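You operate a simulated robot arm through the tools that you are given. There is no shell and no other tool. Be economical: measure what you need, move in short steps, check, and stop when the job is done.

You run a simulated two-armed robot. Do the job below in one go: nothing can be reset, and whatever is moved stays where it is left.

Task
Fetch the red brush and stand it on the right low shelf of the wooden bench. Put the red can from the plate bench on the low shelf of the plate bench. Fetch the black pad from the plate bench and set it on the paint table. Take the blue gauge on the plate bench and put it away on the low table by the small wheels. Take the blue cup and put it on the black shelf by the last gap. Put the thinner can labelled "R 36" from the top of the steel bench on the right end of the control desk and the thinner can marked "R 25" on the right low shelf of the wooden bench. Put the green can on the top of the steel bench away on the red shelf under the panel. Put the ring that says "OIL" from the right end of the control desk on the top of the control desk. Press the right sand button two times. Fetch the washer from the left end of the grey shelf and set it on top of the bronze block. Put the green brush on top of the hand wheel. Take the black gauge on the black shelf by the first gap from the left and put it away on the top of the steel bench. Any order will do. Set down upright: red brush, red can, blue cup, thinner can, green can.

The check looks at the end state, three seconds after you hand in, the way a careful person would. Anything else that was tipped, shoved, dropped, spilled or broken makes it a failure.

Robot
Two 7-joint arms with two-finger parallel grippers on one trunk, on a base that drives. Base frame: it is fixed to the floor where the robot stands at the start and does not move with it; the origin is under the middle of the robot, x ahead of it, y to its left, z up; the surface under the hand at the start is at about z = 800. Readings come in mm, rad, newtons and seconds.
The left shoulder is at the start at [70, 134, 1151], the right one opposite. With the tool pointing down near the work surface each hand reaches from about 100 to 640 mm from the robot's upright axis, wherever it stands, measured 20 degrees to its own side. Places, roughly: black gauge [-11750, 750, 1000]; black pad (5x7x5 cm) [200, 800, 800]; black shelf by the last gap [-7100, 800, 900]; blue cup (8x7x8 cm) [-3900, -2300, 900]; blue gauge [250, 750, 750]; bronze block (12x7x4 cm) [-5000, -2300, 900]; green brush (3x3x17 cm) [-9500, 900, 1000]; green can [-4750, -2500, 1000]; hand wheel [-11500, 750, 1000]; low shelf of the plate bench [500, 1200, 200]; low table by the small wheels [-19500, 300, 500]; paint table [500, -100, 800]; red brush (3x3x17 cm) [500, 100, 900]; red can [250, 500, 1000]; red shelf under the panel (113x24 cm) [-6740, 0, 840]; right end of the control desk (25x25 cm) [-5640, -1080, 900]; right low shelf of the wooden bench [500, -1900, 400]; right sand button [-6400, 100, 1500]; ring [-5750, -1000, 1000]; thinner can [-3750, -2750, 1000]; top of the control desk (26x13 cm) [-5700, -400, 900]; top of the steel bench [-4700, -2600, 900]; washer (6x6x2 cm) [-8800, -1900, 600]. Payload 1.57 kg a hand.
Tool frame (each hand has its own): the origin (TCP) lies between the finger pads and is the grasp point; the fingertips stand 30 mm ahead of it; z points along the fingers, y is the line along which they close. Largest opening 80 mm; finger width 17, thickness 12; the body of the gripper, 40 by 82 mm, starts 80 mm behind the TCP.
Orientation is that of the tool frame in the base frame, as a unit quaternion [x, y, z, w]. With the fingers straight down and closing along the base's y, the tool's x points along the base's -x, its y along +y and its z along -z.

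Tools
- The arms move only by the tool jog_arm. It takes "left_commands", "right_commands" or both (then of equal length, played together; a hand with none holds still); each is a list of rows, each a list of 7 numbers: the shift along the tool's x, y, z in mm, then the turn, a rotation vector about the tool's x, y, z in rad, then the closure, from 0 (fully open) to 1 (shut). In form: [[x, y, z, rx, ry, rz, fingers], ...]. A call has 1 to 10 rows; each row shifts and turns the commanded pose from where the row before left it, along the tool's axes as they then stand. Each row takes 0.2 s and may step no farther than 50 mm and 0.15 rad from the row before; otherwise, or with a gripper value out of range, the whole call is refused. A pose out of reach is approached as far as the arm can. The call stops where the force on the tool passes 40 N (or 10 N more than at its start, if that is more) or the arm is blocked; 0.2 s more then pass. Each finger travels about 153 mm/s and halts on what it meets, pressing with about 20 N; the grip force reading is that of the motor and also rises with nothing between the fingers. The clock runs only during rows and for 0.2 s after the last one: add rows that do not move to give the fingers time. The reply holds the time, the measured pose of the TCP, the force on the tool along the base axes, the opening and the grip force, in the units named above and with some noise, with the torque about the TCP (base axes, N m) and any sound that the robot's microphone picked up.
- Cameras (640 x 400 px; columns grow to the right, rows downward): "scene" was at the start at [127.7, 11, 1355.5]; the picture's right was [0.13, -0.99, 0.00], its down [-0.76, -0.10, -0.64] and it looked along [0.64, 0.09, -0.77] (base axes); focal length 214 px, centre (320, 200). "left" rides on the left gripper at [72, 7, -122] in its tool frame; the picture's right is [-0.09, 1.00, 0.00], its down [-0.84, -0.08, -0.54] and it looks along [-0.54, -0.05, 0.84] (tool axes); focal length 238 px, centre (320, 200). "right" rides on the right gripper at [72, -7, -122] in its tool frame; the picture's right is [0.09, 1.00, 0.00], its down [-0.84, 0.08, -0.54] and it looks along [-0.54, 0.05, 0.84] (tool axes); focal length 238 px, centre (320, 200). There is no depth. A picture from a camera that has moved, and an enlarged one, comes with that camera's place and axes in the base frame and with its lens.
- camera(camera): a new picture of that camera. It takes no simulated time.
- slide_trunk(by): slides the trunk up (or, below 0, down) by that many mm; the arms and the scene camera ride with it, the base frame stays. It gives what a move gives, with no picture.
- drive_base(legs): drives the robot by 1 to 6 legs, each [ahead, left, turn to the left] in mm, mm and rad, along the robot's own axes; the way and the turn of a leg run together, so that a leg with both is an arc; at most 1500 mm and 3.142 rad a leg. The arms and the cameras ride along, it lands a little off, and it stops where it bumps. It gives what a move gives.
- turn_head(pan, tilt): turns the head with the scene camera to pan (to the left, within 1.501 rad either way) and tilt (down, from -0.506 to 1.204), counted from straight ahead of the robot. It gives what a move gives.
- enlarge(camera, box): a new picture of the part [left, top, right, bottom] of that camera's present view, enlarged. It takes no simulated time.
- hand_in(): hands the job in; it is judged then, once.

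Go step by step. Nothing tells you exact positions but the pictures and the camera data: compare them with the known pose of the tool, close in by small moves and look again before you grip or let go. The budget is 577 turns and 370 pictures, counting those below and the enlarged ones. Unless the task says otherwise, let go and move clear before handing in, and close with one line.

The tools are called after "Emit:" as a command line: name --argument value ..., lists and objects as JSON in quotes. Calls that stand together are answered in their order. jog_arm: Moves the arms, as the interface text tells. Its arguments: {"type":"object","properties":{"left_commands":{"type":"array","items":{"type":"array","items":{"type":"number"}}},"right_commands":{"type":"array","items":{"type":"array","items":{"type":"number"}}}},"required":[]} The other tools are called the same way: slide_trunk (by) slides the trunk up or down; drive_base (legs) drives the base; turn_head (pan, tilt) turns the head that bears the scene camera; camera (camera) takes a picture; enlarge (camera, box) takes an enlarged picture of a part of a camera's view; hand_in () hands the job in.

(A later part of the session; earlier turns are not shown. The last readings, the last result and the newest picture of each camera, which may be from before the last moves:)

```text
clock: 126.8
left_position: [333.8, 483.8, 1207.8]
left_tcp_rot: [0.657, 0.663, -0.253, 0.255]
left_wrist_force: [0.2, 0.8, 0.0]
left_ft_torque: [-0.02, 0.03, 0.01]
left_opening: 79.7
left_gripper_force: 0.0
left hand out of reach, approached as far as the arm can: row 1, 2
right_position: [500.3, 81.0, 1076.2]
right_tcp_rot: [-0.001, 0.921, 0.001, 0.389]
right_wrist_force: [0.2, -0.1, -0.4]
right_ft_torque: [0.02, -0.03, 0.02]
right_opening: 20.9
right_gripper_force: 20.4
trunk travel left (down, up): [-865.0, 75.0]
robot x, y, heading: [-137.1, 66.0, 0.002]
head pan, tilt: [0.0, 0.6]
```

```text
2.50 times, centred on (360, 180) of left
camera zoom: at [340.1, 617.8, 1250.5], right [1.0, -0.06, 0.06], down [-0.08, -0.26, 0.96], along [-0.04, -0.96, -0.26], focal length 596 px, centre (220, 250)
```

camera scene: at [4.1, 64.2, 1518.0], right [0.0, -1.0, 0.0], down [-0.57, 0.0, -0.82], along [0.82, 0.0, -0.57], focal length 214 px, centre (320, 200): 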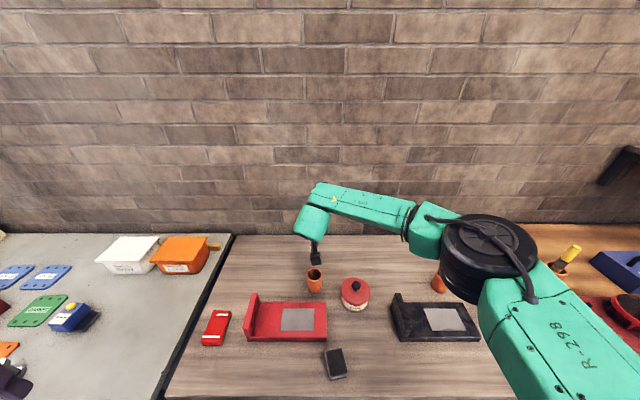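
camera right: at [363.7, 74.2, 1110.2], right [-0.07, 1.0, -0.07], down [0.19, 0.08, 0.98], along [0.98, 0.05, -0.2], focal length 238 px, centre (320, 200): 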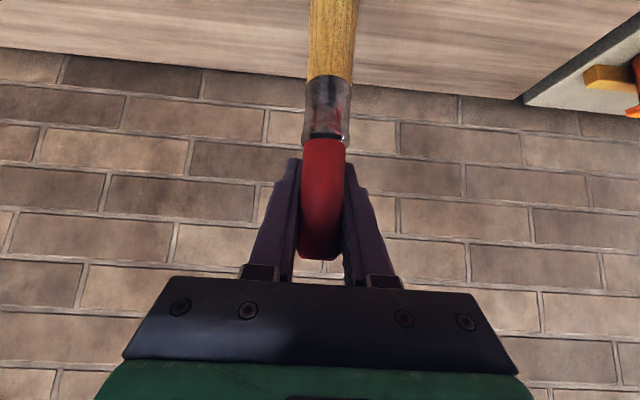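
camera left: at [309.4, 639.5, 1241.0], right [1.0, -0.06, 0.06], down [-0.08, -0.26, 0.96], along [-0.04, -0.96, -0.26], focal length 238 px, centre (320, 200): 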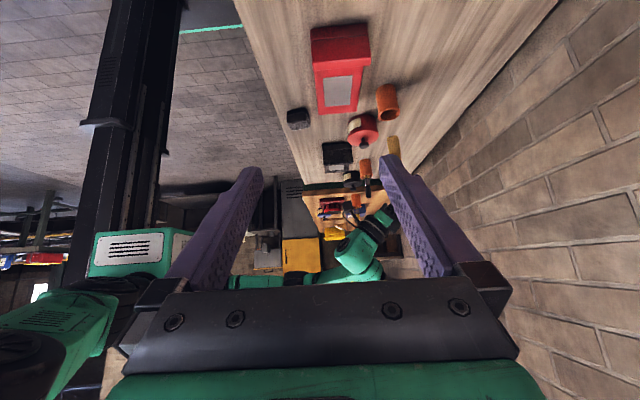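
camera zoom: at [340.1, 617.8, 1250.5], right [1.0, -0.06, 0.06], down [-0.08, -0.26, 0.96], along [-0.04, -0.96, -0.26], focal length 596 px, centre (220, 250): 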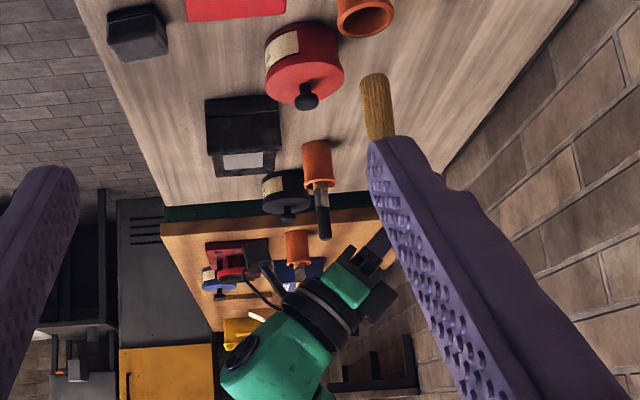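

The brush hangs vertical. Retract the left hand, back off, and drive to the wooden bench's right bay.

Emit:
jog_arm --left_commands '[[0, -50, 0, 0, 0, 0, 0], [0, -50, 0, 0, 0, 0, 0], [0, -50, 0, 0, 0, 0, 0], [0, -50, 0, 0, 0, 0, 0], [0, -20, 0, 0, 0, 0, 0]]'

Emit:
drive_base --legs '[[-500, 0, 0], [0, -900, 0], [0, -850, 0]]'

Emit:
slide_trunk --by -400

Emit:
camera --camera "scene"

Emit:
camera --camera "right"

```text
clock: 128.1
left_position: [111.6, 482.6, 1209.2]
left_tcp_rot: [0.657, 0.662, -0.253, 0.255]
left_wrist_force: [0.0, 0.5, -0.5]
left_ft_torque: [0.03, 0.0, 0.02]
left_opening: 80.0
left_gripper_force: 0.0
right_position: [499.4, 82.1, 1076.4]
right_tcp_rot: [-0.001, 0.921, 0.001, 0.39]
right_wrist_force: [-0.1, 0.3, -0.3]
right_ft_torque: [-0.03, -0.05, 0.01]
right_opening: 21.0
right_gripper_force: 19.6
trunk travel left (down, up): [-865.0, 75.0]
robot x, y, heading: [-139.0, 61.5, 0.003]
head pan, tilt: [0.0, 0.6]
```

```text
clock: 139.4
left_position: [-388.9, -1258.4, 1208.2]
left_tcp_rot: [0.656, 0.664, -0.252, 0.255]
left_wrist_force: [1.0, 1.0, 0.2]
left_ft_torque: [0.0, 0.01, 0.01]
left_opening: 80.0
left_gripper_force: 0.1
right_position: [0.8, -1658.0, 1075.4]
right_tcp_rot: [-0.003, 0.921, 0.001, 0.389]
right_wrist_force: [0.3, 0.6, -0.5]
right_ft_torque: [-0.01, 0.01, -0.02]
right_opening: 21.0
right_gripper_force: 20.5
trunk travel left (down, up): [-865.0, 75.0]
robot x, y, heading: [-634.7, -1682.0, 0.005]
head pan, tilt: [0.0, 0.6]
```

```text
clock: 143.2
left_position: [-388.6, -1260.6, 808.3]
left_tcp_rot: [0.656, 0.664, -0.252, 0.255]
left_wrist_force: [-0.5, 0.1, 0.0]
left_ft_torque: [-0.01, 0.0, -0.01]
left_opening: 80.0
left_gripper_force: 0.1
right_position: [0.4, -1660.2, 676.5]
right_tcp_rot: [-0.005, 0.921, 0.002, 0.39]
right_wrist_force: [0.3, 0.8, -0.3]
right_ft_torque: [0.01, 0.0, -0.01]
right_opening: 21.1
right_gripper_force: 20.2
trunk travel left (down, up): [-465.0, 475.0]
robot x, y, heading: [-638.9, -1678.8, 0.006]
head pan, tilt: [0.0, 0.6]
```

```text
311 pictures are left
camera scene: at [-495.0, -1680.2, 1118.1], right [0.01, -1.0, 0.0], down [-0.57, 0.0, -0.82], along [0.82, 0.01, -0.57], focal length 214 px, centre (320, 200)
```

scene: 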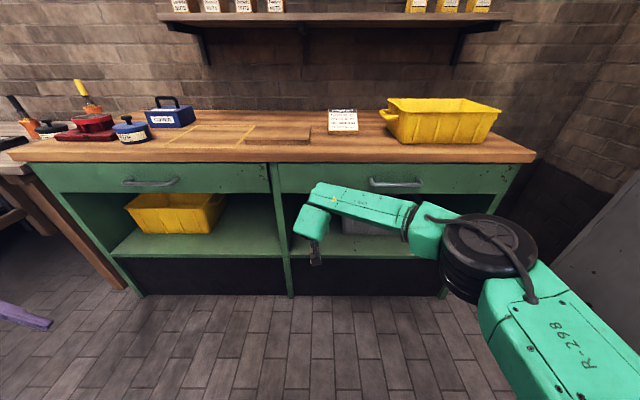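

```text
310 pictures are left
camera right: at [-135.5, -1667.9, 710.3], right [-0.07, 1.0, -0.07], down [0.19, 0.08, 0.98], along [0.98, 0.06, -0.2], focal length 238 px, centre (320, 200)
```

right: 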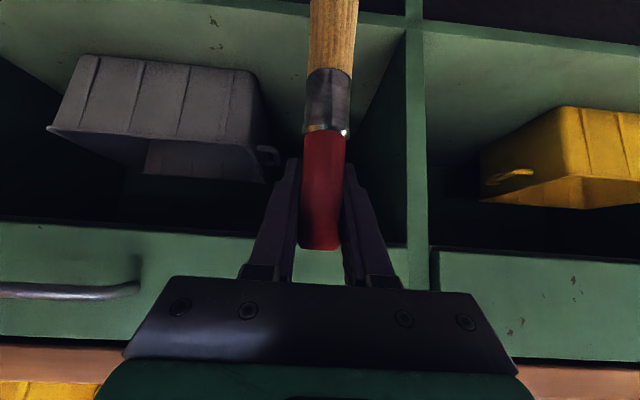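

Front plane x≈155, drawer bottom z≈697, shelf top z≈365. I'll lower the trunk 136 and drive in about 225.

Emit:
slide_trunk --by -136

Emit:
camera --camera "right"

Emit:
camera --camera "scene"

```text
clock: 144.9
left_position: [-389.1, -1261.4, 673.7]
left_tcp_rot: [0.655, 0.665, -0.252, 0.256]
left_wrist_force: [0.7, 0.2, 0.3]
left_ft_torque: [-0.01, 0.01, 0.01]
left_opening: 80.0
left_gripper_force: 0.0
right_position: [1.6, -1659.6, 540.9]
right_tcp_rot: [-0.005, 0.921, 0.003, 0.389]
right_wrist_force: [-0.5, -0.4, -1.2]
right_ft_torque: [0.01, -0.04, -0.01]
right_opening: 21.1
right_gripper_force: 20.1
trunk travel left (down, up): [-329.0, 611.0]
robot x, y, heading: [-631.7, -1685.9, 0.008]
head pan, tilt: [0.0, 0.6]
```

```text
309 pictures are left
camera right: at [-135.5, -1668.0, 574.4], right [-0.07, 1.0, -0.07], down [0.19, 0.08, 0.98], along [0.98, 0.06, -0.2], focal length 238 px, centre (320, 200)
```

right: 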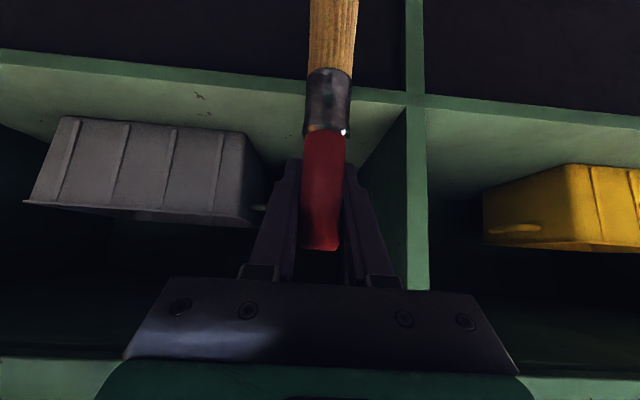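

```text
308 pictures are left
camera scene: at [-495.1, -1680.2, 982.1], right [0.01, -1.0, 0.0], down [-0.56, 0.0, -0.83], along [0.82, 0.01, -0.56], focal length 214 px, centre (320, 200)
```

scene: 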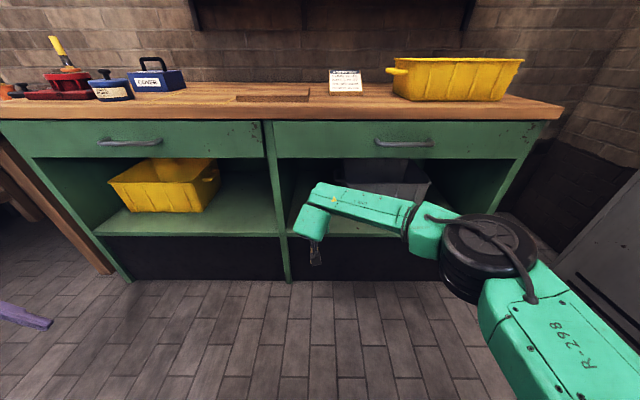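

Emit:
drive_base --legs '[[240, 12, 0]]'

Emit:
camera --camera "right"

Emit:
camera --camera "scene"

```text
clock: 146.7
left_position: [-148.8, -1246.6, 672.0]
left_tcp_rot: [0.655, 0.666, -0.251, 0.256]
left_wrist_force: [-0.4, -0.3, 0.1]
left_ft_torque: [0.04, 0.01, -0.03]
left_opening: 79.8
left_gripper_force: 0.0
right_position: [241.1, -1645.2, 541.5]
right_tcp_rot: [-0.005, 0.921, 0.002, 0.39]
right_wrist_force: [-0.2, 0.3, -0.7]
right_ft_torque: [0.03, 0.0, 0.05]
right_opening: 21.1
right_gripper_force: 20.5
trunk travel left (down, up): [-329.0, 611.0]
robot x, y, heading: [-387.6, -1665.5, 0.007]
head pan, tilt: [0.0, 0.6]
```

```text
307 pictures are left
camera right: at [105.3, -1653.4, 574.7], right [-0.07, 1.0, -0.07], down [0.19, 0.08, 0.98], along [0.98, 0.06, -0.2], focal length 238 px, centre (320, 200)
```

right: 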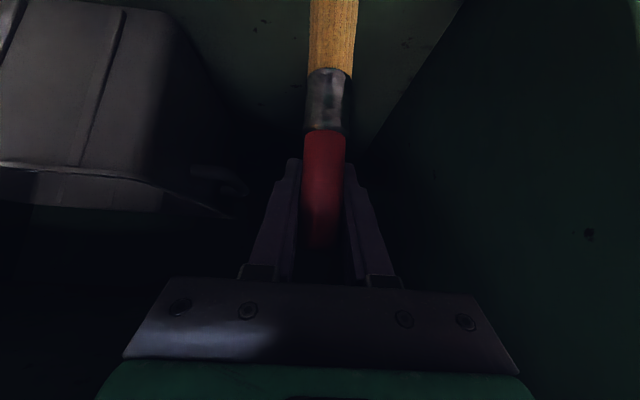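

```text
306 pictures are left
camera scene: at [-254.5, -1666.1, 982.2], right [0.01, -1.0, 0.0], down [-0.56, 0.0, -0.83], along [0.83, 0.01, -0.56], focal length 214 px, centre (320, 200)
```

scene: 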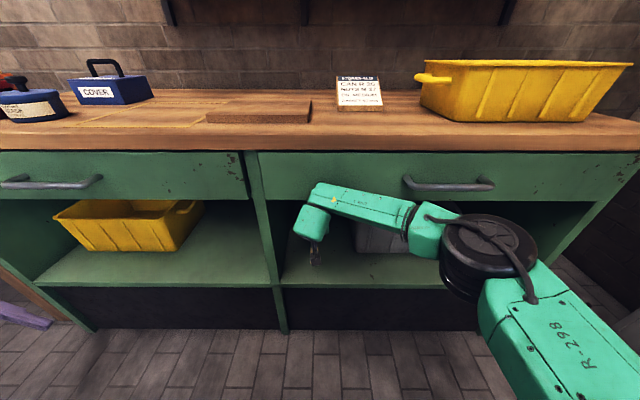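

Emit:
jog_arm --right_commands '[[10.8, 0, 10.5, 0, 0, 0, 1], [7.2, 0, 7, 0, 0, 0, 1], [3.6, 0, 3.5, 0, 0, 0, 1]]'

Emit:
jog_arm --right_commands '[[2.2, 0, 2.1, 0, 0, 0, 1], [2.2, 0, 2.1, 0, 0, 0, 1], [2.2, 0, 2.1, 0, 0, 0, 1]]'

```text
clock: 147.5
left_position: [-147.6, -1246.8, 673.3]
left_tcp_rot: [0.655, 0.665, -0.251, 0.256]
left_wrist_force: [0.6, -0.2, 0.1]
left_ft_torque: [-0.03, 0.01, -0.03]
left_opening: 80.2
left_gripper_force: 0.1
right_position: [241.8, -1644.2, 511.0]
right_tcp_rot: [-0.005, 0.921, 0.002, 0.39]
right_wrist_force: [-0.5, 0.3, -0.5]
right_ft_torque: [0.02, 0.01, 0.02]
right_opening: 21.0
right_gripper_force: 20.0
trunk travel left (down, up): [-329.0, 611.0]
robot x, y, heading: [-394.3, -1667.0, 0.013]
head pan, tilt: [0.0, 0.6]
```

```text
clock: 148.3
left_position: [-147.7, -1245.7, 672.5]
left_tcp_rot: [0.655, 0.664, -0.252, 0.256]
left_wrist_force: [0.7, -0.6, -0.9]
left_ft_torque: [0.0, -0.03, -0.01]
left_opening: 79.8
left_gripper_force: 0.1
right_position: [243.3, -1644.5, 500.4]
right_tcp_rot: [-0.004, 0.921, 0.001, 0.389]
right_wrist_force: [0.3, -0.7, -0.7]
right_ft_torque: [0.03, -0.02, 0.02]
right_opening: 20.8
right_gripper_force: 19.9
trunk travel left (down, up): [-329.0, 611.0]
robot x, y, heading: [-390.2, -1665.1, 0.012]
head pan, tilt: [0.0, 0.6]
```

Emit:
jog_arm --right_commands '[[2.2, 0, 2.1, 0, 0, 0, 1], [2.2, 0, 2.1, 0, 0, 0, 1], [2.2, 0, 2.1, 0, 0, 0, 1]]'

Emit:
jog_arm --right_commands '[[1.5, 0, 1.4, 0, 0, 0, 1], [1.5, 0, 1.4, 0, 0, 0, 1]]'

```text
clock: 149.1
left_position: [-149.1, -1246.0, 673.1]
left_tcp_rot: [0.655, 0.665, -0.251, 0.257]
left_wrist_force: [0.2, 0.1, 0.0]
left_ft_torque: [0.01, 0.04, -0.01]
left_opening: 80.1
left_gripper_force: 0.0
right_position: [241.3, -1642.9, 495.9]
right_tcp_rot: [-0.005, 0.92, 0.003, 0.393]
right_wrist_force: [0.3, -1.4, 17.7]
right_ft_torque: [-0.11, 0.36, -0.04]
right_opening: 20.7
right_gripper_force: 20.2
trunk travel left (down, up): [-329.0, 611.0]
robot x, y, heading: [-392.6, -1668.9, 0.007]
head pan, tilt: [0.0, 0.6]
```

```text
clock: 149.7
left_position: [-149.4, -1247.0, 673.2]
left_tcp_rot: [0.656, 0.664, -0.251, 0.257]
left_wrist_force: [0.3, -0.1, -0.2]
left_ft_torque: [0.04, 0.02, 0.04]
left_opening: 79.8
left_gripper_force: 0.1
right_position: [240.8, -1644.5, 488.8]
right_tcp_rot: [-0.005, 0.92, 0.002, 0.391]
right_wrist_force: [0.0, 1.5, 14.6]
right_ft_torque: [0.23, 0.3, -0.03]
right_opening: 20.9
right_gripper_force: 19.9
trunk travel left (down, up): [-329.0, 611.0]
robot x, y, heading: [-390.7, -1667.1, 0.008]
head pan, tilt: [0.0, 0.6]
```

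Contact; brush stands on the shelf. Release gently and check.

Emit:
jog_arm --right_commands '[[-1, 0, -1, 0, 0, 0, 0.75], [0, 0, 0, 0, 0, 0, 0.5], [0, 0, 0, 0, 0, 0, 0.2], [0, 0, 0, 0, 0, 0, 0]]'

Emit:
camera --camera "right"

```text
clock: 150.7
left_position: [-147.3, -1247.1, 672.1]
left_tcp_rot: [0.655, 0.665, -0.252, 0.255]
left_wrist_force: [0.0, -0.3, 0.2]
left_ft_torque: [0.0, 0.01, -0.01]
left_opening: 80.1
left_gripper_force: 0.1
right_position: [241.2, -1644.5, 489.1]
right_tcp_rot: [-0.004, 0.921, 0.002, 0.389]
right_wrist_force: [0.1, -0.8, -0.6]
right_ft_torque: [0.02, -0.01, -0.02]
right_opening: 79.9
right_gripper_force: 0.0
trunk travel left (down, up): [-329.0, 611.0]
robot x, y, heading: [-386.9, -1667.5, 0.008]
head pan, tilt: [0.0, 0.6]
```

```text
305 pictures are left
camera right: at [105.6, -1653.1, 522.6], right [-0.07, 1.0, -0.07], down [0.19, 0.08, 0.98], along [0.98, 0.06, -0.2], focal length 238 px, centre (320, 200)
```

right: 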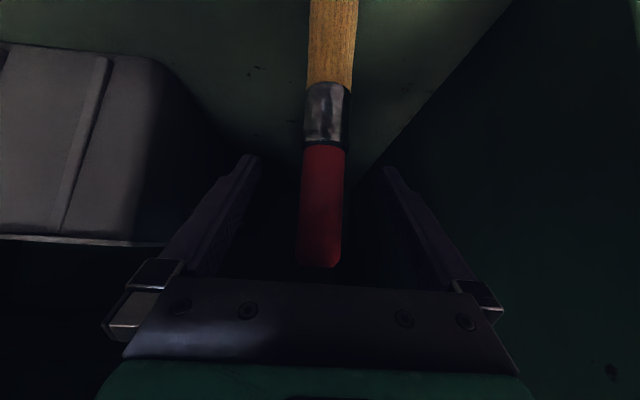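

Brush stands upright. Back straight out with the base and look.

Emit:
drive_base --legs '[[-250, 0, 0]]'

Emit:
camera --camera "right"

```text
clock: 152.5
left_position: [-396.9, -1247.2, 673.5]
left_tcp_rot: [0.654, 0.666, -0.251, 0.257]
left_wrist_force: [-0.9, -1.3, 0.3]
left_ft_torque: [-0.02, 0.0, 0.0]
left_opening: 80.2
left_gripper_force: 0.0
right_position: [-4.3, -1643.3, 489.7]
right_tcp_rot: [-0.007, 0.921, 0.003, 0.389]
right_wrist_force: [-0.4, -0.9, -0.8]
right_ft_torque: [0.01, 0.01, 0.04]
right_opening: 79.9
right_gripper_force: 0.0
trunk travel left (down, up): [-329.0, 611.0]
robot x, y, heading: [-637.3, -1669.5, 0.015]
head pan, tilt: [0.0, 0.6]
```

```text
304 pictures are left
camera right: at [-141.0, -1653.1, 523.0], right [-0.08, 0.99, -0.07], down [0.19, 0.08, 0.98], along [0.98, 0.07, -0.2], focal length 238 px, centre (320, 200)
```

right: 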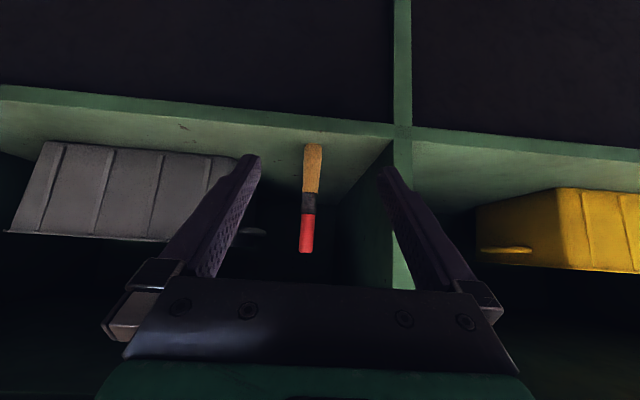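

Red brush done. Next the steel bench: raise the trunk, turn to face west and look.

Emit:
slide_trunk --by 396

Emit:
drive_base --legs '[[-250, 0, 0], [0, 0, -3.14]]'

Emit:
turn_head --pan 0.5 --tilt 0.3

Emit:
camera --camera "scene"

Emit:
turn_head --pan -0.5 --tilt 0.3

Emit:
camera --camera "scene"

```text
clock: 156.3
left_position: [-395.8, -1248.1, 1068.2]
left_tcp_rot: [0.654, 0.666, -0.252, 0.256]
left_wrist_force: [0.2, 0.2, 0.0]
left_ft_torque: [0.02, -0.02, 0.01]
left_opening: 80.0
left_gripper_force: 0.1
right_position: [-4.9, -1643.0, 884.2]
right_tcp_rot: [-0.007, 0.921, 0.003, 0.389]
right_wrist_force: [-0.2, 0.5, 0.0]
right_ft_torque: [0.01, 0.02, 0.03]
right_opening: 80.0
right_gripper_force: 0.0
trunk travel left (down, up): [-725.0, 215.0]
robot x, y, heading: [-641.4, -1670.6, 0.009]
head pan, tilt: [0.0, 0.6]
```

```text
clock: 165.3
left_position: [-1106.4, -2110.1, 1068.3]
left_tcp_rot: [0.686, -0.633, -0.264, -0.244]
left_wrist_force: [-0.4, 0.3, 0.5]
left_ft_torque: [-0.02, 0.01, 0.02]
left_opening: 80.2
left_gripper_force: 0.1
right_position: [-1520.4, -1739.0, 884.7]
right_tcp_rot: [0.921, 0.035, -0.389, 0.014]
right_wrist_force: [0.5, 0.5, 0.4]
right_ft_torque: [0.0, -0.01, -0.03]
right_opening: 80.1
right_gripper_force: 0.1
trunk travel left (down, up): [-725.0, 215.0]
robot x, y, heading: [-889.8, -1673.6, -3.068]
head pan, tilt: [0.0, 0.6]
```

```text
clock: 166.2
left_position: [-1106.5, -2110.4, 1068.6]
left_tcp_rot: [0.685, -0.633, -0.264, -0.244]
left_wrist_force: [0.2, -0.1, 0.4]
left_ft_torque: [-0.02, 0.05, 0.03]
left_opening: 79.9
left_gripper_force: 0.1
right_position: [-1521.1, -1738.1, 884.8]
right_tcp_rot: [0.92, 0.035, -0.389, 0.015]
right_wrist_force: [-0.2, -0.7, -0.5]
right_ft_torque: [-0.01, 0.01, -0.02]
right_opening: 79.9
right_gripper_force: 0.0
trunk travel left (down, up): [-725.0, 215.0]
robot x, y, heading: [-888.4, -1673.1, -3.071]
head pan, tilt: [0.499, 0.3]
```

```text
303 pictures are left
camera scene: at [-1016.1, -1727.2, 1405.5], right [-0.54, 0.84, 0.0], down [0.25, 0.16, -0.96], along [-0.8, -0.52, -0.3], focal length 214 px, centre (320, 200)
```

scene: 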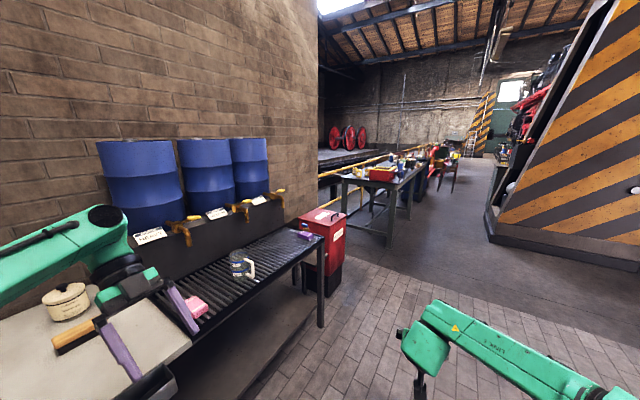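

```text
clock: 167.5
left_position: [-1106.7, -2109.3, 1067.7]
left_tcp_rot: [0.686, -0.633, -0.264, -0.244]
left_wrist_force: [-0.3, -0.3, 0.4]
left_ft_torque: [0.03, -0.02, 0.02]
left_opening: 79.8
left_gripper_force: 0.0
right_position: [-1520.7, -1737.1, 884.9]
right_tcp_rot: [0.921, 0.035, -0.389, 0.015]
right_wrist_force: [-0.2, 1.2, -1.2]
right_ft_torque: [-0.02, 0.01, 0.0]
right_opening: 80.0
right_gripper_force: 0.0
trunk travel left (down, up): [-725.0, 215.0]
robot x, y, heading: [-889.7, -1673.0, -3.069]
head pan, tilt: [-0.499, 0.3]
```

```text
302 pictures are left
camera scene: at [-1022.7, -1638.2, 1405.6], right [0.41, 0.91, 0.0], down [0.27, -0.12, -0.96], along [-0.87, 0.39, -0.3], focal length 214 px, centre (320, 200)
```

scene: 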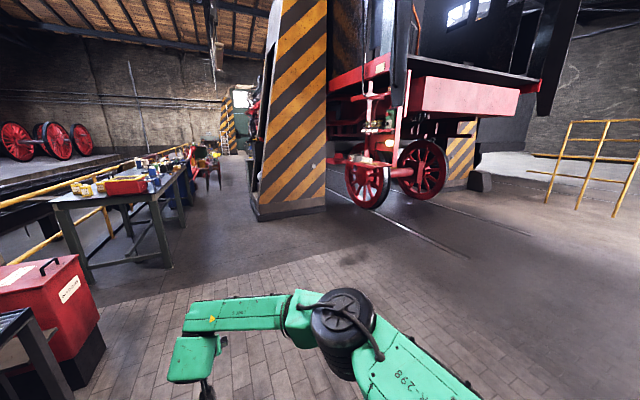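

The steel bench is west-southwest with a ~1 m corridor north of it. First I reset both hands to pointing down and tuck them.

Emit:
jog_arm --left_commands '[[0, 0, 0, 0, 0.147, 0, 0], [0, 0, 0, 0, 0.147, 0, 0], [0, 0, 0, 0, 0.147, 0, 0], [0, 0, 0, 0, 0.147, 0, 0], [0, 0, 0, 0, 0.147, 0, 0], [0, 0, 0, 0, 0, -0.147, 0], [0, 0, 0, 0, 0, -0.147, 0], [0, 0, 0, 0, 0, -0.147, 0], [0, 0, 0, 0, 0, -0.147, 0], [0, 0, 0, 0, 0, -0.147, 0]]' --right_commands '[[0, 0, 0, 0, 0.1333, 0, 0], [0, 0, 0, 0, 0.1333, 0, 0], [0, 0, 0, 0, 0.1333, 0, 0], [0, 0, 0, 0, 0.1333, 0, 0], [0, 0, 0, 0, 0.1333, 0, 0], [0, 0, 0, 0, 0.1335, 0, 0], [45, 0, -20, 0, 0, 0, 0], [45, 0, -40, 0, 0, 0, 0], [40, 0, -45, 0, 0, 0, 0], [40, 0, -45, 0, 0, 0, 0]]'

Emit:
jog_arm --left_commands '[[0, 0, 0, 0, 0, -0.147, 0], [0, 0, 0, 0, 0, -0.147, 0], [0, 0, 0, 0, 0, -0.147, 0], [0, 0, 0, 0, 0, -0.147, 0], [0, 0, 0, 0, 0, -0.147, 0], [0, 0, 0, 0, 0, -0.1, 0]]' --right_commands '[[35, 0, -40, 0, 0, 0, 0], [35, 0, -20, 0, 0, 0, 0], [0, -50, 0, 0, 0, 0, 0], [0, -50, 0, 0, 0, 0, 0], [0, -40, 0, 0, 0, 0, 0], [0, 0, 0, 0, 0, 0, 0]]'

```text
refused: row 8 steps farther than a row can; nothing moved
```

```text
refused: row 1 steps farther than a row can; nothing moved
```

Emit:
jog_arm --left_commands '[[0, 0, 0, 0, 0.147, 0, 0], [0, 0, 0, 0, 0.147, 0, 0], [0, 0, 0, 0, 0.147, 0, 0], [0, 0, 0, 0, 0.147, 0, 0], [0, 0, 0, 0, 0.147, 0, 0], [0, 0, 0, 0, 0, -0.147, 0], [0, 0, 0, 0, 0, -0.147, 0], [0, 0, 0, 0, 0, -0.147, 0], [0, 0, 0, 0, 0, -0.147, 0], [0, 0, 0, 0, 0, -0.147, 0]]' --right_commands '[[0, 0, 0, 0, 0.1333, 0, 0], [0, 0, 0, 0, 0.1333, 0, 0], [0, 0, 0, 0, 0.1333, 0, 0], [0, 0, 0, 0, 0.1333, 0, 0], [0, 0, 0, 0, 0.1333, 0, 0], [0, 0, 0, 0, 0.1335, 0, 0], [35, 0, -30, 0, 0, 0, 0], [35, 0, -30, 0, 0, 0, 0], [35, 0, -30, 0, 0, 0, 0], [35, 0, -30, 0, 0, 0, 0]]'

Emit:
jog_arm --left_commands '[[0, 0, 0, 0, 0, -0.147, 0], [0, 0, 0, 0, 0, -0.147, 0], [0, 0, 0, 0, 0, -0.147, 0], [0, 0, 0, 0, 0, -0.147, 0], [0, 0, 0, 0, 0, -0.147, 0], [0, 0, 0, 0, 0, -0.1, 0]]' --right_commands '[[35, 0, -30, 0, 0, 0, 0], [35, 0, -30, 0, 0, 0, 0], [0, -50, 0, 0, 0, 0, 0], [0, -50, 0, 0, 0, 0, 0], [0, -40, 0, 0, 0, 0, 0], [0, 0, 0, 0, 0, 0, 0]]'

```text
clock: 169.7
left_position: [-1105.3, -2108.9, 1069.6]
left_tcp_rot: [0.93, -0.367, -0.001, 0.001]
left_wrist_force: [-0.2, 0.1, 0.2]
left_ft_torque: [0.0, 0.0, -0.01]
left_opening: 79.9
left_gripper_force: 0.1
right_position: [-1302.1, -1722.1, 990.0]
right_tcp_rot: [0.999, 0.039, -0.033, 0.001]
right_wrist_force: [0.3, 0.5, 0.0]
right_ft_torque: [0.02, 0.04, -0.04]
right_opening: 80.1
right_gripper_force: 0.2
right hand out of reach, approached as far as the arm can: row 4, 5, 6
trunk travel left (down, up): [-725.0, 215.0]
robot x, y, heading: [-888.1, -1676.9, -3.068]
head pan, tilt: [-0.499, 0.3]
```

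```text
clock: 171.1
left_position: [-1107.1, -2110.1, 1068.4]
left_tcp_rot: [0.999, 0.041, 0.0, 0.0]
left_wrist_force: [-0.6, 0.0, 0.4]
left_ft_torque: [-0.01, 0.01, -0.02]
left_opening: 79.8
left_gripper_force: 0.0
right_position: [-1242.0, -1578.3, 1045.0]
right_tcp_rot: [0.999, 0.039, -0.033, 0.002]
right_wrist_force: [-1.4, -0.7, -0.2]
right_ft_torque: [-0.01, -0.03, 0.02]
right_opening: 79.9
right_gripper_force: 0.1
trunk travel left (down, up): [-725.0, 215.0]
robot x, y, heading: [-888.1, -1675.0, -3.071]
head pan, tilt: [-0.499, 0.3]
```

Emit:
drive_base --legs '[[0, 0, -0.07], [1450, 0, 0], [1350, 0, 0]]'

Emit:
turn_head --pan 0.7 --tilt 0.5

Emit:
camera --camera "scene"

```text
clock: 185.0
left_position: [-3894.4, -2165.6, 1068.4]
left_tcp_rot: [1.0, 0.018, 0.0, 0.0]
left_wrist_force: [0.2, 0.2, -0.1]
left_ft_torque: [0.01, 0.01, 0.03]
left_opening: 80.1
left_gripper_force: 0.1
right_position: [-4007.3, -1629.2, 1045.2]
right_tcp_rot: [0.999, 0.017, -0.033, 0.001]
right_wrist_force: [0.1, 1.0, 0.9]
right_ft_torque: [-0.01, 0.0, -0.02]
right_opening: 80.2
right_gripper_force: 0.1
trunk travel left (down, up): [-725.0, 215.0]
robot x, y, heading: [-3661.1, -1734.7, -3.112]
head pan, tilt: [-0.499, 0.3]
```

```text
clock: 186.4
left_position: [-3896.1, -2165.4, 1068.2]
left_tcp_rot: [1.0, 0.018, 0.0, 0.0]
left_wrist_force: [-0.9, 0.3, 1.1]
left_ft_torque: [-0.02, -0.01, 0.01]
left_opening: 80.1
left_gripper_force: 0.0
right_position: [-4008.6, -1628.2, 1046.5]
right_tcp_rot: [0.999, 0.016, -0.033, 0.0]
right_wrist_force: [-0.9, 0.1, -0.6]
right_ft_torque: [0.01, 0.01, -0.01]
right_opening: 80.0
right_gripper_force: 0.1
trunk travel left (down, up): [-725.0, 215.0]
robot x, y, heading: [-3658.7, -1737.2, -3.107]
head pan, tilt: [0.7, 0.499]
```

```text
301 pictures are left
camera scene: at [-3775.4, -1799.0, 1387.2], right [-0.67, 0.74, 0.0], down [0.36, 0.32, -0.88], along [-0.65, -0.59, -0.48], focal length 214 px, centre (320, 200)
```

scene: 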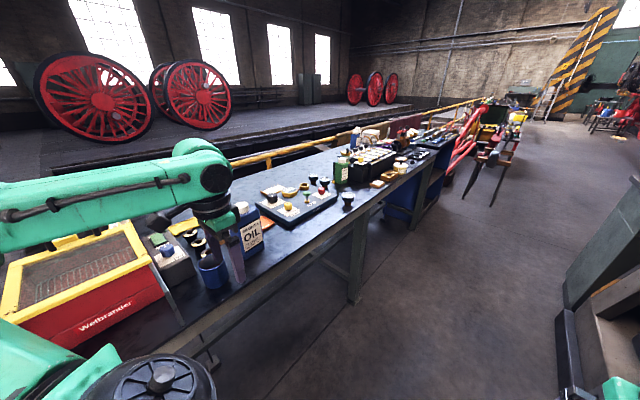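

Shift north away from the bench before turning to face it.

Emit:
drive_base --legs '[[0, -150, 0], [0, 0, 1.535]]'

Emit:
turn_head --pan 0.0 --tilt 0.5

Emit:
camera --camera "scene"

Emit:
enlarge --camera "scene" --box '[160, 80, 480, 280]'

```text
clock: 191.5
left_position: [-3247.1, -1845.0, 1068.8]
left_tcp_rot: [0.711, 0.703, 0.001, 0.001]
left_wrist_force: [0.1, -0.1, -0.3]
left_ft_torque: [-0.01, 0.01, -0.04]
left_opening: 80.1
left_gripper_force: 0.0
right_position: [-3790.1, -1932.4, 1047.0]
right_tcp_rot: [0.712, 0.702, -0.023, 0.024]
right_wrist_force: [-0.2, 0.2, 0.3]
right_ft_torque: [0.0, 0.02, 0.03]
right_opening: 80.0
right_gripper_force: 0.1
trunk travel left (down, up): [-725.0, 215.0]
robot x, y, heading: [-3663.3, -1589.0, -1.584]
head pan, tilt: [0.7, 0.499]
```

```text
clock: 192.5
left_position: [-3248.5, -1847.6, 1068.5]
left_tcp_rot: [0.711, 0.703, 0.0, -0.001]
left_wrist_force: [-0.4, 0.1, 0.1]
left_ft_torque: [0.01, -0.01, 0.03]
left_opening: 79.8
left_gripper_force: 0.2
right_position: [-3789.9, -1932.2, 1045.2]
right_tcp_rot: [0.711, 0.702, -0.023, 0.023]
right_wrist_force: [1.1, 0.5, 0.1]
right_ft_torque: [0.02, 0.01, 0.05]
right_opening: 80.1
right_gripper_force: 0.0
trunk travel left (down, up): [-725.0, 215.0]
robot x, y, heading: [-3661.4, -1590.3, -1.586]
head pan, tilt: [0.0, 0.499]
```

```text
300 pictures are left
camera scene: at [-3664.4, -1730.2, 1387.2], right [-1.0, 0.02, 0.0], down [0.01, 0.48, -0.88], along [-0.01, -0.88, -0.48], focal length 214 px, centre (320, 200)
```

scene: 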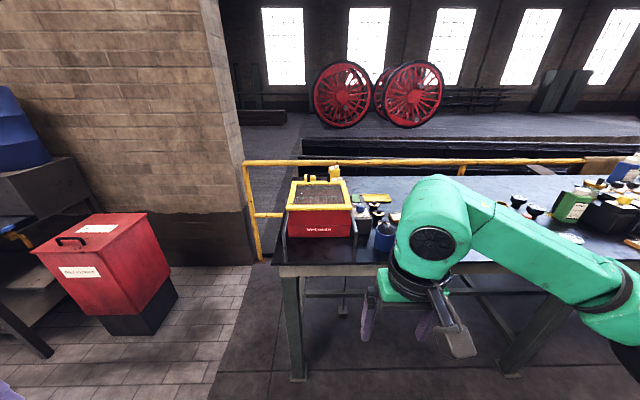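

```text
2.00 times, centred on (320, 180) of scene
camera zoom: at [-3664.4, -1730.2, 1387.2], right [-1.0, 0.02, 0.0], down [0.01, 0.48, -0.88], along [-0.01, -0.88, -0.48], focal length 429 px, centre (320, 240)
```

zoom: 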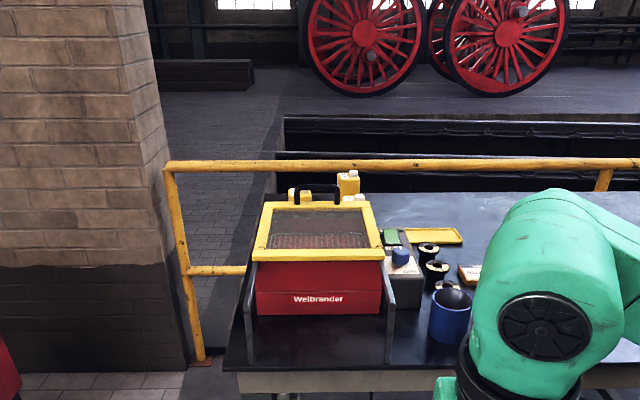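

Emit:
enlarge --camera "scene" --box '[280, 155, 400, 275]'

Emit:
turn_head --pan -0.7 --tilt 0.35

Emit:
enlarge --camera "scene" --box '[160, 100, 480, 300]'

```text
3.33 times, centred on (340, 215) of scene
camera zoom: at [-3664.4, -1730.2, 1387.2], right [-1.0, 0.02, 0.0], down [0.01, 0.48, -0.88], along [-0.01, -0.88, -0.48], focal length 715 px, centre (253, 150)
```

zoom: 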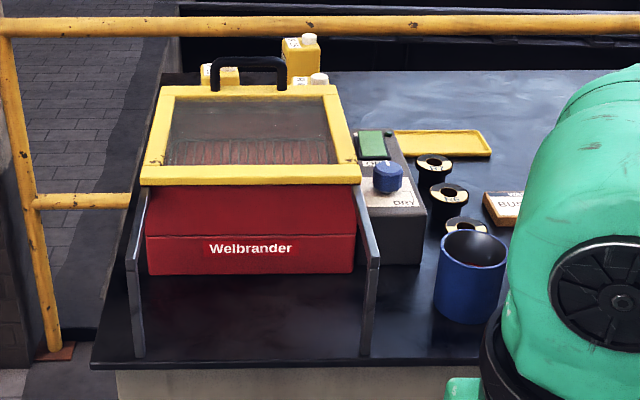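

```text
clock: 193.6
left_position: [-3247.4, -1845.7, 1068.8]
left_tcp_rot: [0.711, 0.703, 0.0, 0.0]
left_wrist_force: [-0.4, 0.5, -0.1]
left_ft_torque: [0.01, -0.02, 0.01]
left_opening: 80.2
left_gripper_force: 0.1
right_position: [-3790.2, -1931.6, 1045.2]
right_tcp_rot: [0.711, 0.702, -0.024, 0.023]
right_wrist_force: [0.0, -0.6, 0.2]
right_ft_torque: [-0.04, -0.06, -0.01]
right_opening: 80.0
right_gripper_force: 0.0
trunk travel left (down, up): [-725.0, 215.0]
robot x, y, heading: [-3665.7, -1591.6, -1.585]
head pan, tilt: [-0.7, 0.351]
```

```text
2.00 times, centred on (320, 200) of scene
camera zoom: at [-3724.1, -1709.5, 1400.9], right [-0.75, 0.66, 0.0], down [0.23, 0.26, -0.94], along [-0.62, -0.71, -0.34], focal length 429 px, centre (320, 200)
```

zoom: 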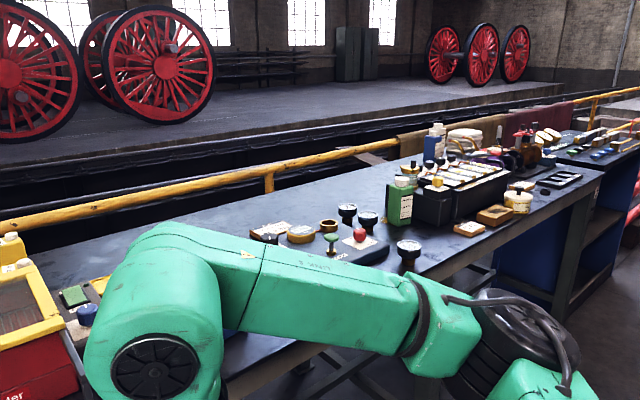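

The thinner cans are behind the yellow-topped tank. Raise the trunk and move in so the left hand camera can look over it.

Emit:
slide_trunk --by 180

Emit:
drive_base --legs '[[0, -230, 0.015], [350, 0, 0]]'

Emit:
camera --camera "left"

Emit:
camera --camera "right"

```text
clock: 195.6
left_position: [-3248.3, -1845.6, 1248.9]
left_tcp_rot: [0.711, 0.703, 0.0, -0.001]
left_wrist_force: [0.1, -0.1, 0.0]
left_ft_torque: [-0.01, -0.01, 0.0]
left_opening: 80.0
left_gripper_force: 0.0
right_position: [-3789.0, -1932.4, 1224.9]
right_tcp_rot: [0.712, 0.701, -0.024, 0.023]
right_wrist_force: [-0.5, 0.5, -0.5]
right_ft_torque: [0.0, 0.03, -0.01]
right_opening: 80.1
right_gripper_force: 0.1
trunk travel left (down, up): [-905.0, 35.0]
robot x, y, heading: [-3663.6, -1587.3, -1.587]
head pan, tilt: [-0.7, 0.351]
```

```text
clock: 199.2
left_position: [-3472.4, -2183.2, 1249.1]
left_tcp_rot: [0.706, 0.708, -0.001, 0.002]
left_wrist_force: [-0.3, -0.5, -0.5]
left_ft_torque: [-0.1, 0.04, -0.04]
left_opening: 80.1
left_gripper_force: 0.1
right_position: [-4013.4, -2278.3, 1226.0]
right_tcp_rot: [0.707, 0.707, -0.024, 0.024]
right_wrist_force: [0.7, 0.8, -0.8]
right_ft_torque: [-0.02, -0.01, 0.02]
right_opening: 79.8
right_gripper_force: 0.1
trunk travel left (down, up): [-905.0, 35.0]
robot x, y, heading: [-3892.0, -1934.2, -1.575]
head pan, tilt: [-0.7, 0.351]
```

```text
296 pictures are left
camera left: at [-3465.0, -2112.4, 1371.0], right [1.0, -0.09, 0.0], down [-0.07, -0.84, 0.54], along [-0.05, -0.54, -0.84], focal length 238 px, centre (320, 200)
```

left: 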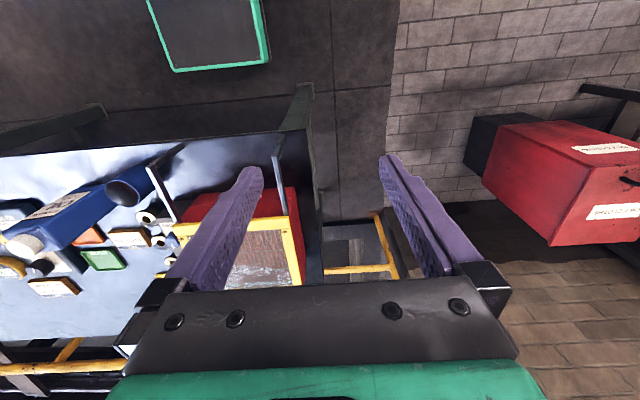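

```text
295 pictures are left
camera right: at [-4018.4, -2199.1, 1344.2], right [1.0, 0.09, -0.01], down [0.08, -0.8, 0.6], along [0.05, -0.6, -0.8], focal length 238 px, centre (320, 200)
```

right: 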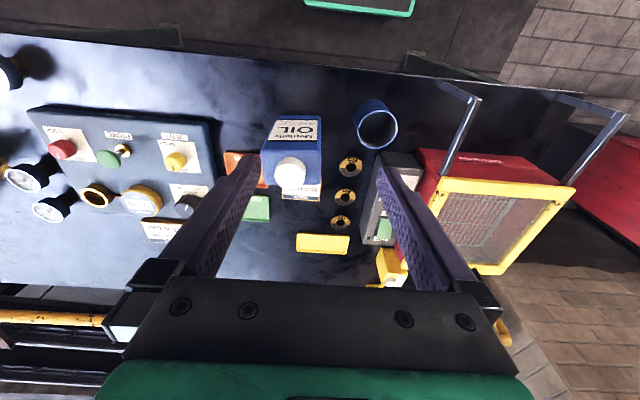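

Emit:
jog_arm --left_commands '[[0, -50, 0, 0, 0, 0, 0], [0, -50, 0, 0, 0, 0, 0], [0, -50, 0, 0, 0, 0, 0], [0, -50, 0, 0, 0, 0, 0], [-40, 0, 0, 0, -0.1, 0, 0], [-40, 0, 0, 0, -0.1, 0, 0], [-40, 0, 0, 0, -0.1, 0, 0], [-20, 0, 0, 0, -0.1, 0, 0]]'

Emit:
camera --camera "left"

```text
clock: 201.0
left_position: [-3669.1, -2344.3, 1280.4]
left_tcp_rot: [0.691, 0.695, -0.14, 0.141]
left_wrist_force: [-0.2, -0.5, 0.7]
left_ft_torque: [0.01, -0.02, -0.04]
left_opening: 80.1
left_gripper_force: 0.1
left hand out of reach, approached as far as the arm can: row 3, 4
right_position: [-4013.9, -2282.2, 1225.8]
right_tcp_rot: [0.707, 0.706, -0.024, 0.024]
right_wrist_force: [0.3, 0.6, -0.2]
right_ft_torque: [0.0, -0.01, 0.01]
right_opening: 80.0
right_gripper_force: 0.0
trunk travel left (down, up): [-905.0, 35.0]
robot x, y, heading: [-3891.4, -1935.4, -1.574]
head pan, tilt: [-0.7, 0.351]
```

```text
294 pictures are left
camera left: at [-3660.3, -2230.5, 1365.5], right [1.0, -0.08, 0.04], down [-0.07, -0.56, 0.83], along [-0.05, -0.83, -0.56], focal length 238 px, centre (320, 200)
```

left: 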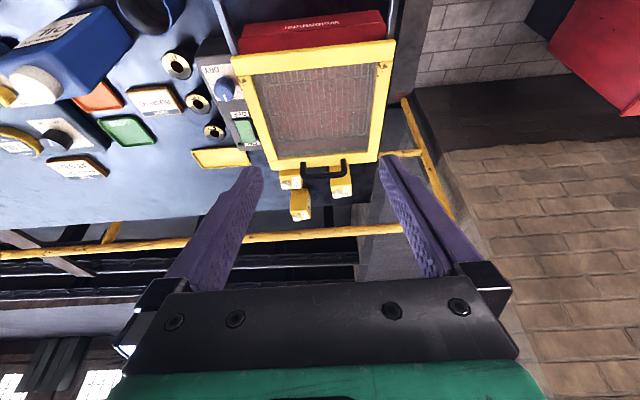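

Emit:
enlarge --camera "left" --box '[240, 130, 400, 230]'

```text
4.00 times, centred on (320, 180) of left
camera zoom: at [-3660.3, -2230.5, 1365.5], right [1.0, -0.08, 0.04], down [-0.07, -0.56, 0.83], along [-0.05, -0.83, -0.56], focal length 953 px, centre (320, 280)
```

zoom: 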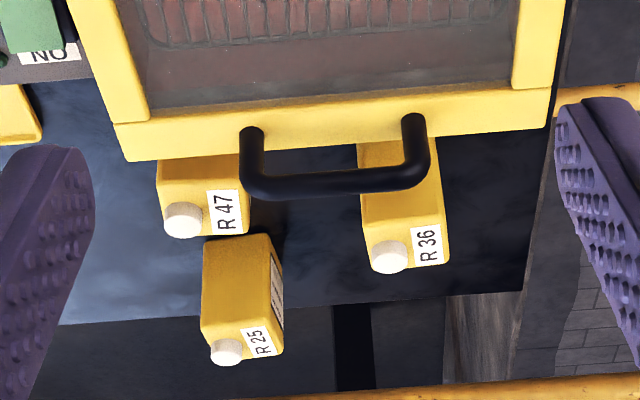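

The labels read R47 (front), R36 (east, about (−3626, −2820)) and R25 (rear, about (−3773, −2950)). They are out of reach from the front, so I'll go into the open pocket east of the bench. First tuck the left arm.

Emit:
jog_arm --left_commands '[[42, 20, -18, 0, 0, 0, 0], [42, 20, -18, 0, 0, 0, 0], [42, 20, -18, 0, 0, 0, 0], [42, 20, -18, 0, 0, 0, 0]]'

Emit:
drive_base --legs '[[-330, 0, 0], [0, 830, 0]]'

Emit:
turn_head --pan 0.0 --tilt 0.7

Emit:
camera --camera "scene"

```text
clock: 202.0
left_position: [-3573.3, -2204.3, 1331.6]
left_tcp_rot: [0.692, 0.694, -0.14, 0.14]
left_wrist_force: [0.2, 0.3, 0.6]
left_ft_torque: [-0.07, -0.03, 0.03]
left_opening: 79.8
left_gripper_force: 0.0
left hand out of reach, approached as far as the arm can: row 2, 3, 4
right_position: [-4011.2, -2277.6, 1226.7]
right_tcp_rot: [0.706, 0.707, -0.024, 0.024]
right_wrist_force: [0.5, 0.1, 0.2]
right_ft_torque: [0.0, 0.01, -0.01]
right_opening: 80.0
right_gripper_force: 0.1
trunk travel left (down, up): [-905.0, 35.0]
robot x, y, heading: [-3889.7, -1932.7, -1.574]
head pan, tilt: [-0.7, 0.351]
```

```text
clock: 208.2
left_position: [-2758.0, -1874.2, 1332.5]
left_tcp_rot: [0.693, 0.694, -0.14, 0.139]
left_wrist_force: [-0.7, 0.7, 0.1]
left_ft_torque: [-0.02, -0.05, 0.0]
left_opening: 79.7
left_gripper_force: 0.0
right_position: [-3196.5, -1948.9, 1225.7]
right_tcp_rot: [0.706, 0.707, -0.023, 0.024]
right_wrist_force: [0.2, 0.3, -0.4]
right_ft_torque: [0.01, -0.01, 0.01]
right_opening: 80.0
right_gripper_force: 0.1
trunk travel left (down, up): [-905.0, 35.0]
robot x, y, heading: [-3071.8, -1601.7, -1.572]
head pan, tilt: [-0.7, 0.351]
```

```text
clock: 209.2
left_position: [-2757.5, -1875.4, 1330.9]
left_tcp_rot: [0.692, 0.694, -0.14, 0.142]
left_wrist_force: [-0.2, -0.2, -0.3]
left_ft_torque: [-0.03, -0.01, -0.03]
left_opening: 80.0
left_gripper_force: 0.0
right_position: [-3195.9, -1947.6, 1226.2]
right_tcp_rot: [0.707, 0.707, -0.023, 0.023]
right_wrist_force: [-0.3, -0.3, 0.9]
right_ft_torque: [0.01, 0.02, 0.03]
right_opening: 79.9
right_gripper_force: 0.1
trunk travel left (down, up): [-905.0, 35.0]
robot x, y, heading: [-3077.2, -1605.0, -1.569]
head pan, tilt: [0.0, 0.7]
```

```text
292 pictures are left
camera scene: at [-3073.6, -1738.2, 1549.5], right [-1.0, 0.0, 0.0], down [0.0, 0.64, -0.77], along [0.0, -0.77, -0.64], focal length 214 px, centre (320, 200)
```

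scene: 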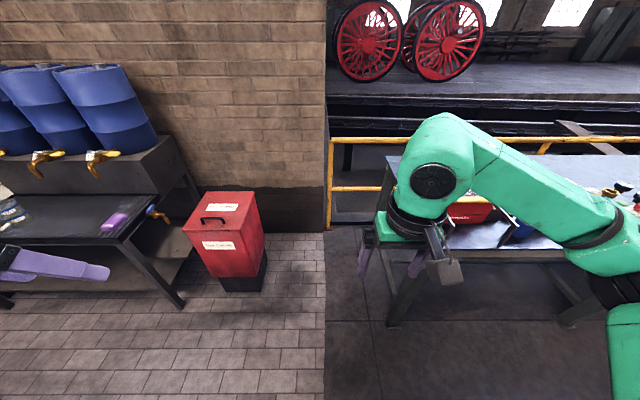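

Emit:
drive_base --legs '[[850, 0, 0], [0, 0, -1.57]]'

Emit:
turn_head --pan 0.3 --tilt 0.7

Emit:
camera --camera "scene"

```text
clock: 217.6
left_position: [-3343.5, -2777.8, 1331.0]
left_tcp_rot: [0.98, 0.006, -0.198, 0.001]
left_wrist_force: [-0.4, 0.0, 0.1]
left_ft_torque: [-0.01, 0.01, -0.01]
left_opening: 80.1
left_gripper_force: 0.0
right_position: [-3421.4, -2339.9, 1226.2]
right_tcp_rot: [0.999, 0.004, -0.033, 0.001]
right_wrist_force: [0.3, 0.0, 0.3]
right_ft_torque: [-0.01, -0.03, 0.01]
right_opening: 79.9
right_gripper_force: 0.0
trunk travel left (down, up): [-905.0, 35.0]
robot x, y, heading: [-3076.4, -2459.8, -3.134]
head pan, tilt: [0.0, 0.7]
```

```text
clock: 218.4
left_position: [-3343.8, -2777.8, 1331.5]
left_tcp_rot: [0.98, 0.006, -0.198, 0.001]
left_wrist_force: [0.4, -0.9, -0.5]
left_ft_torque: [-0.01, -0.03, 0.04]
left_opening: 80.0
left_gripper_force: 0.0
right_position: [-3420.7, -2339.8, 1225.6]
right_tcp_rot: [0.999, 0.005, -0.033, 0.001]
right_wrist_force: [0.1, 0.9, 0.5]
right_ft_torque: [-0.01, -0.03, -0.01]
right_opening: 79.9
right_gripper_force: 0.2
trunk travel left (down, up): [-905.0, 35.0]
robot x, y, heading: [-3077.6, -2454.6, -3.134]
head pan, tilt: [0.3, 0.7]
```

```text
291 pictures are left
camera scene: at [-3206.1, -2483.0, 1549.5], right [-0.3, 0.95, 0.0], down [0.61, 0.19, -0.76], along [-0.73, -0.23, -0.64], focal length 214 px, centre (320, 200)
```

scene: 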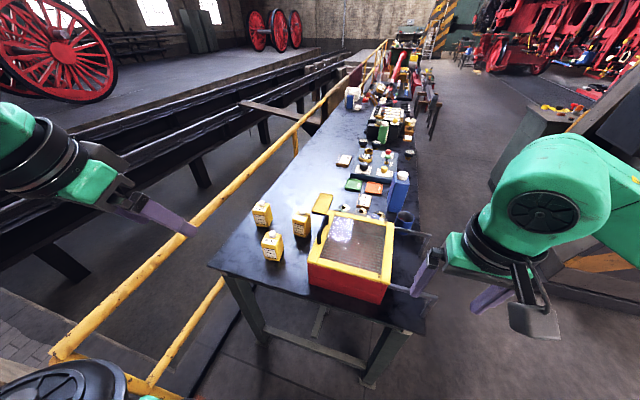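

Emit:
enlarge --camera "scene" --box '[230, 180, 350, 280]'

```text
4.00 times, centred on (290, 230) of scene
camera zoom: at [-3206.1, -2483.0, 1549.5], right [-0.3, 0.95, 0.0], down [0.61, 0.19, -0.76], along [-0.73, -0.23, -0.64], focal length 858 px, centre (440, 80)
```

zoom: 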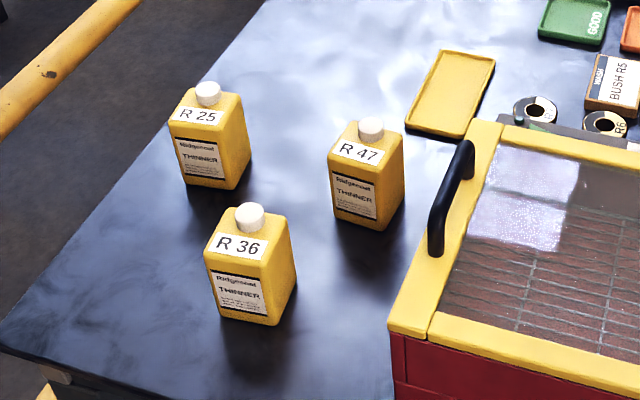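

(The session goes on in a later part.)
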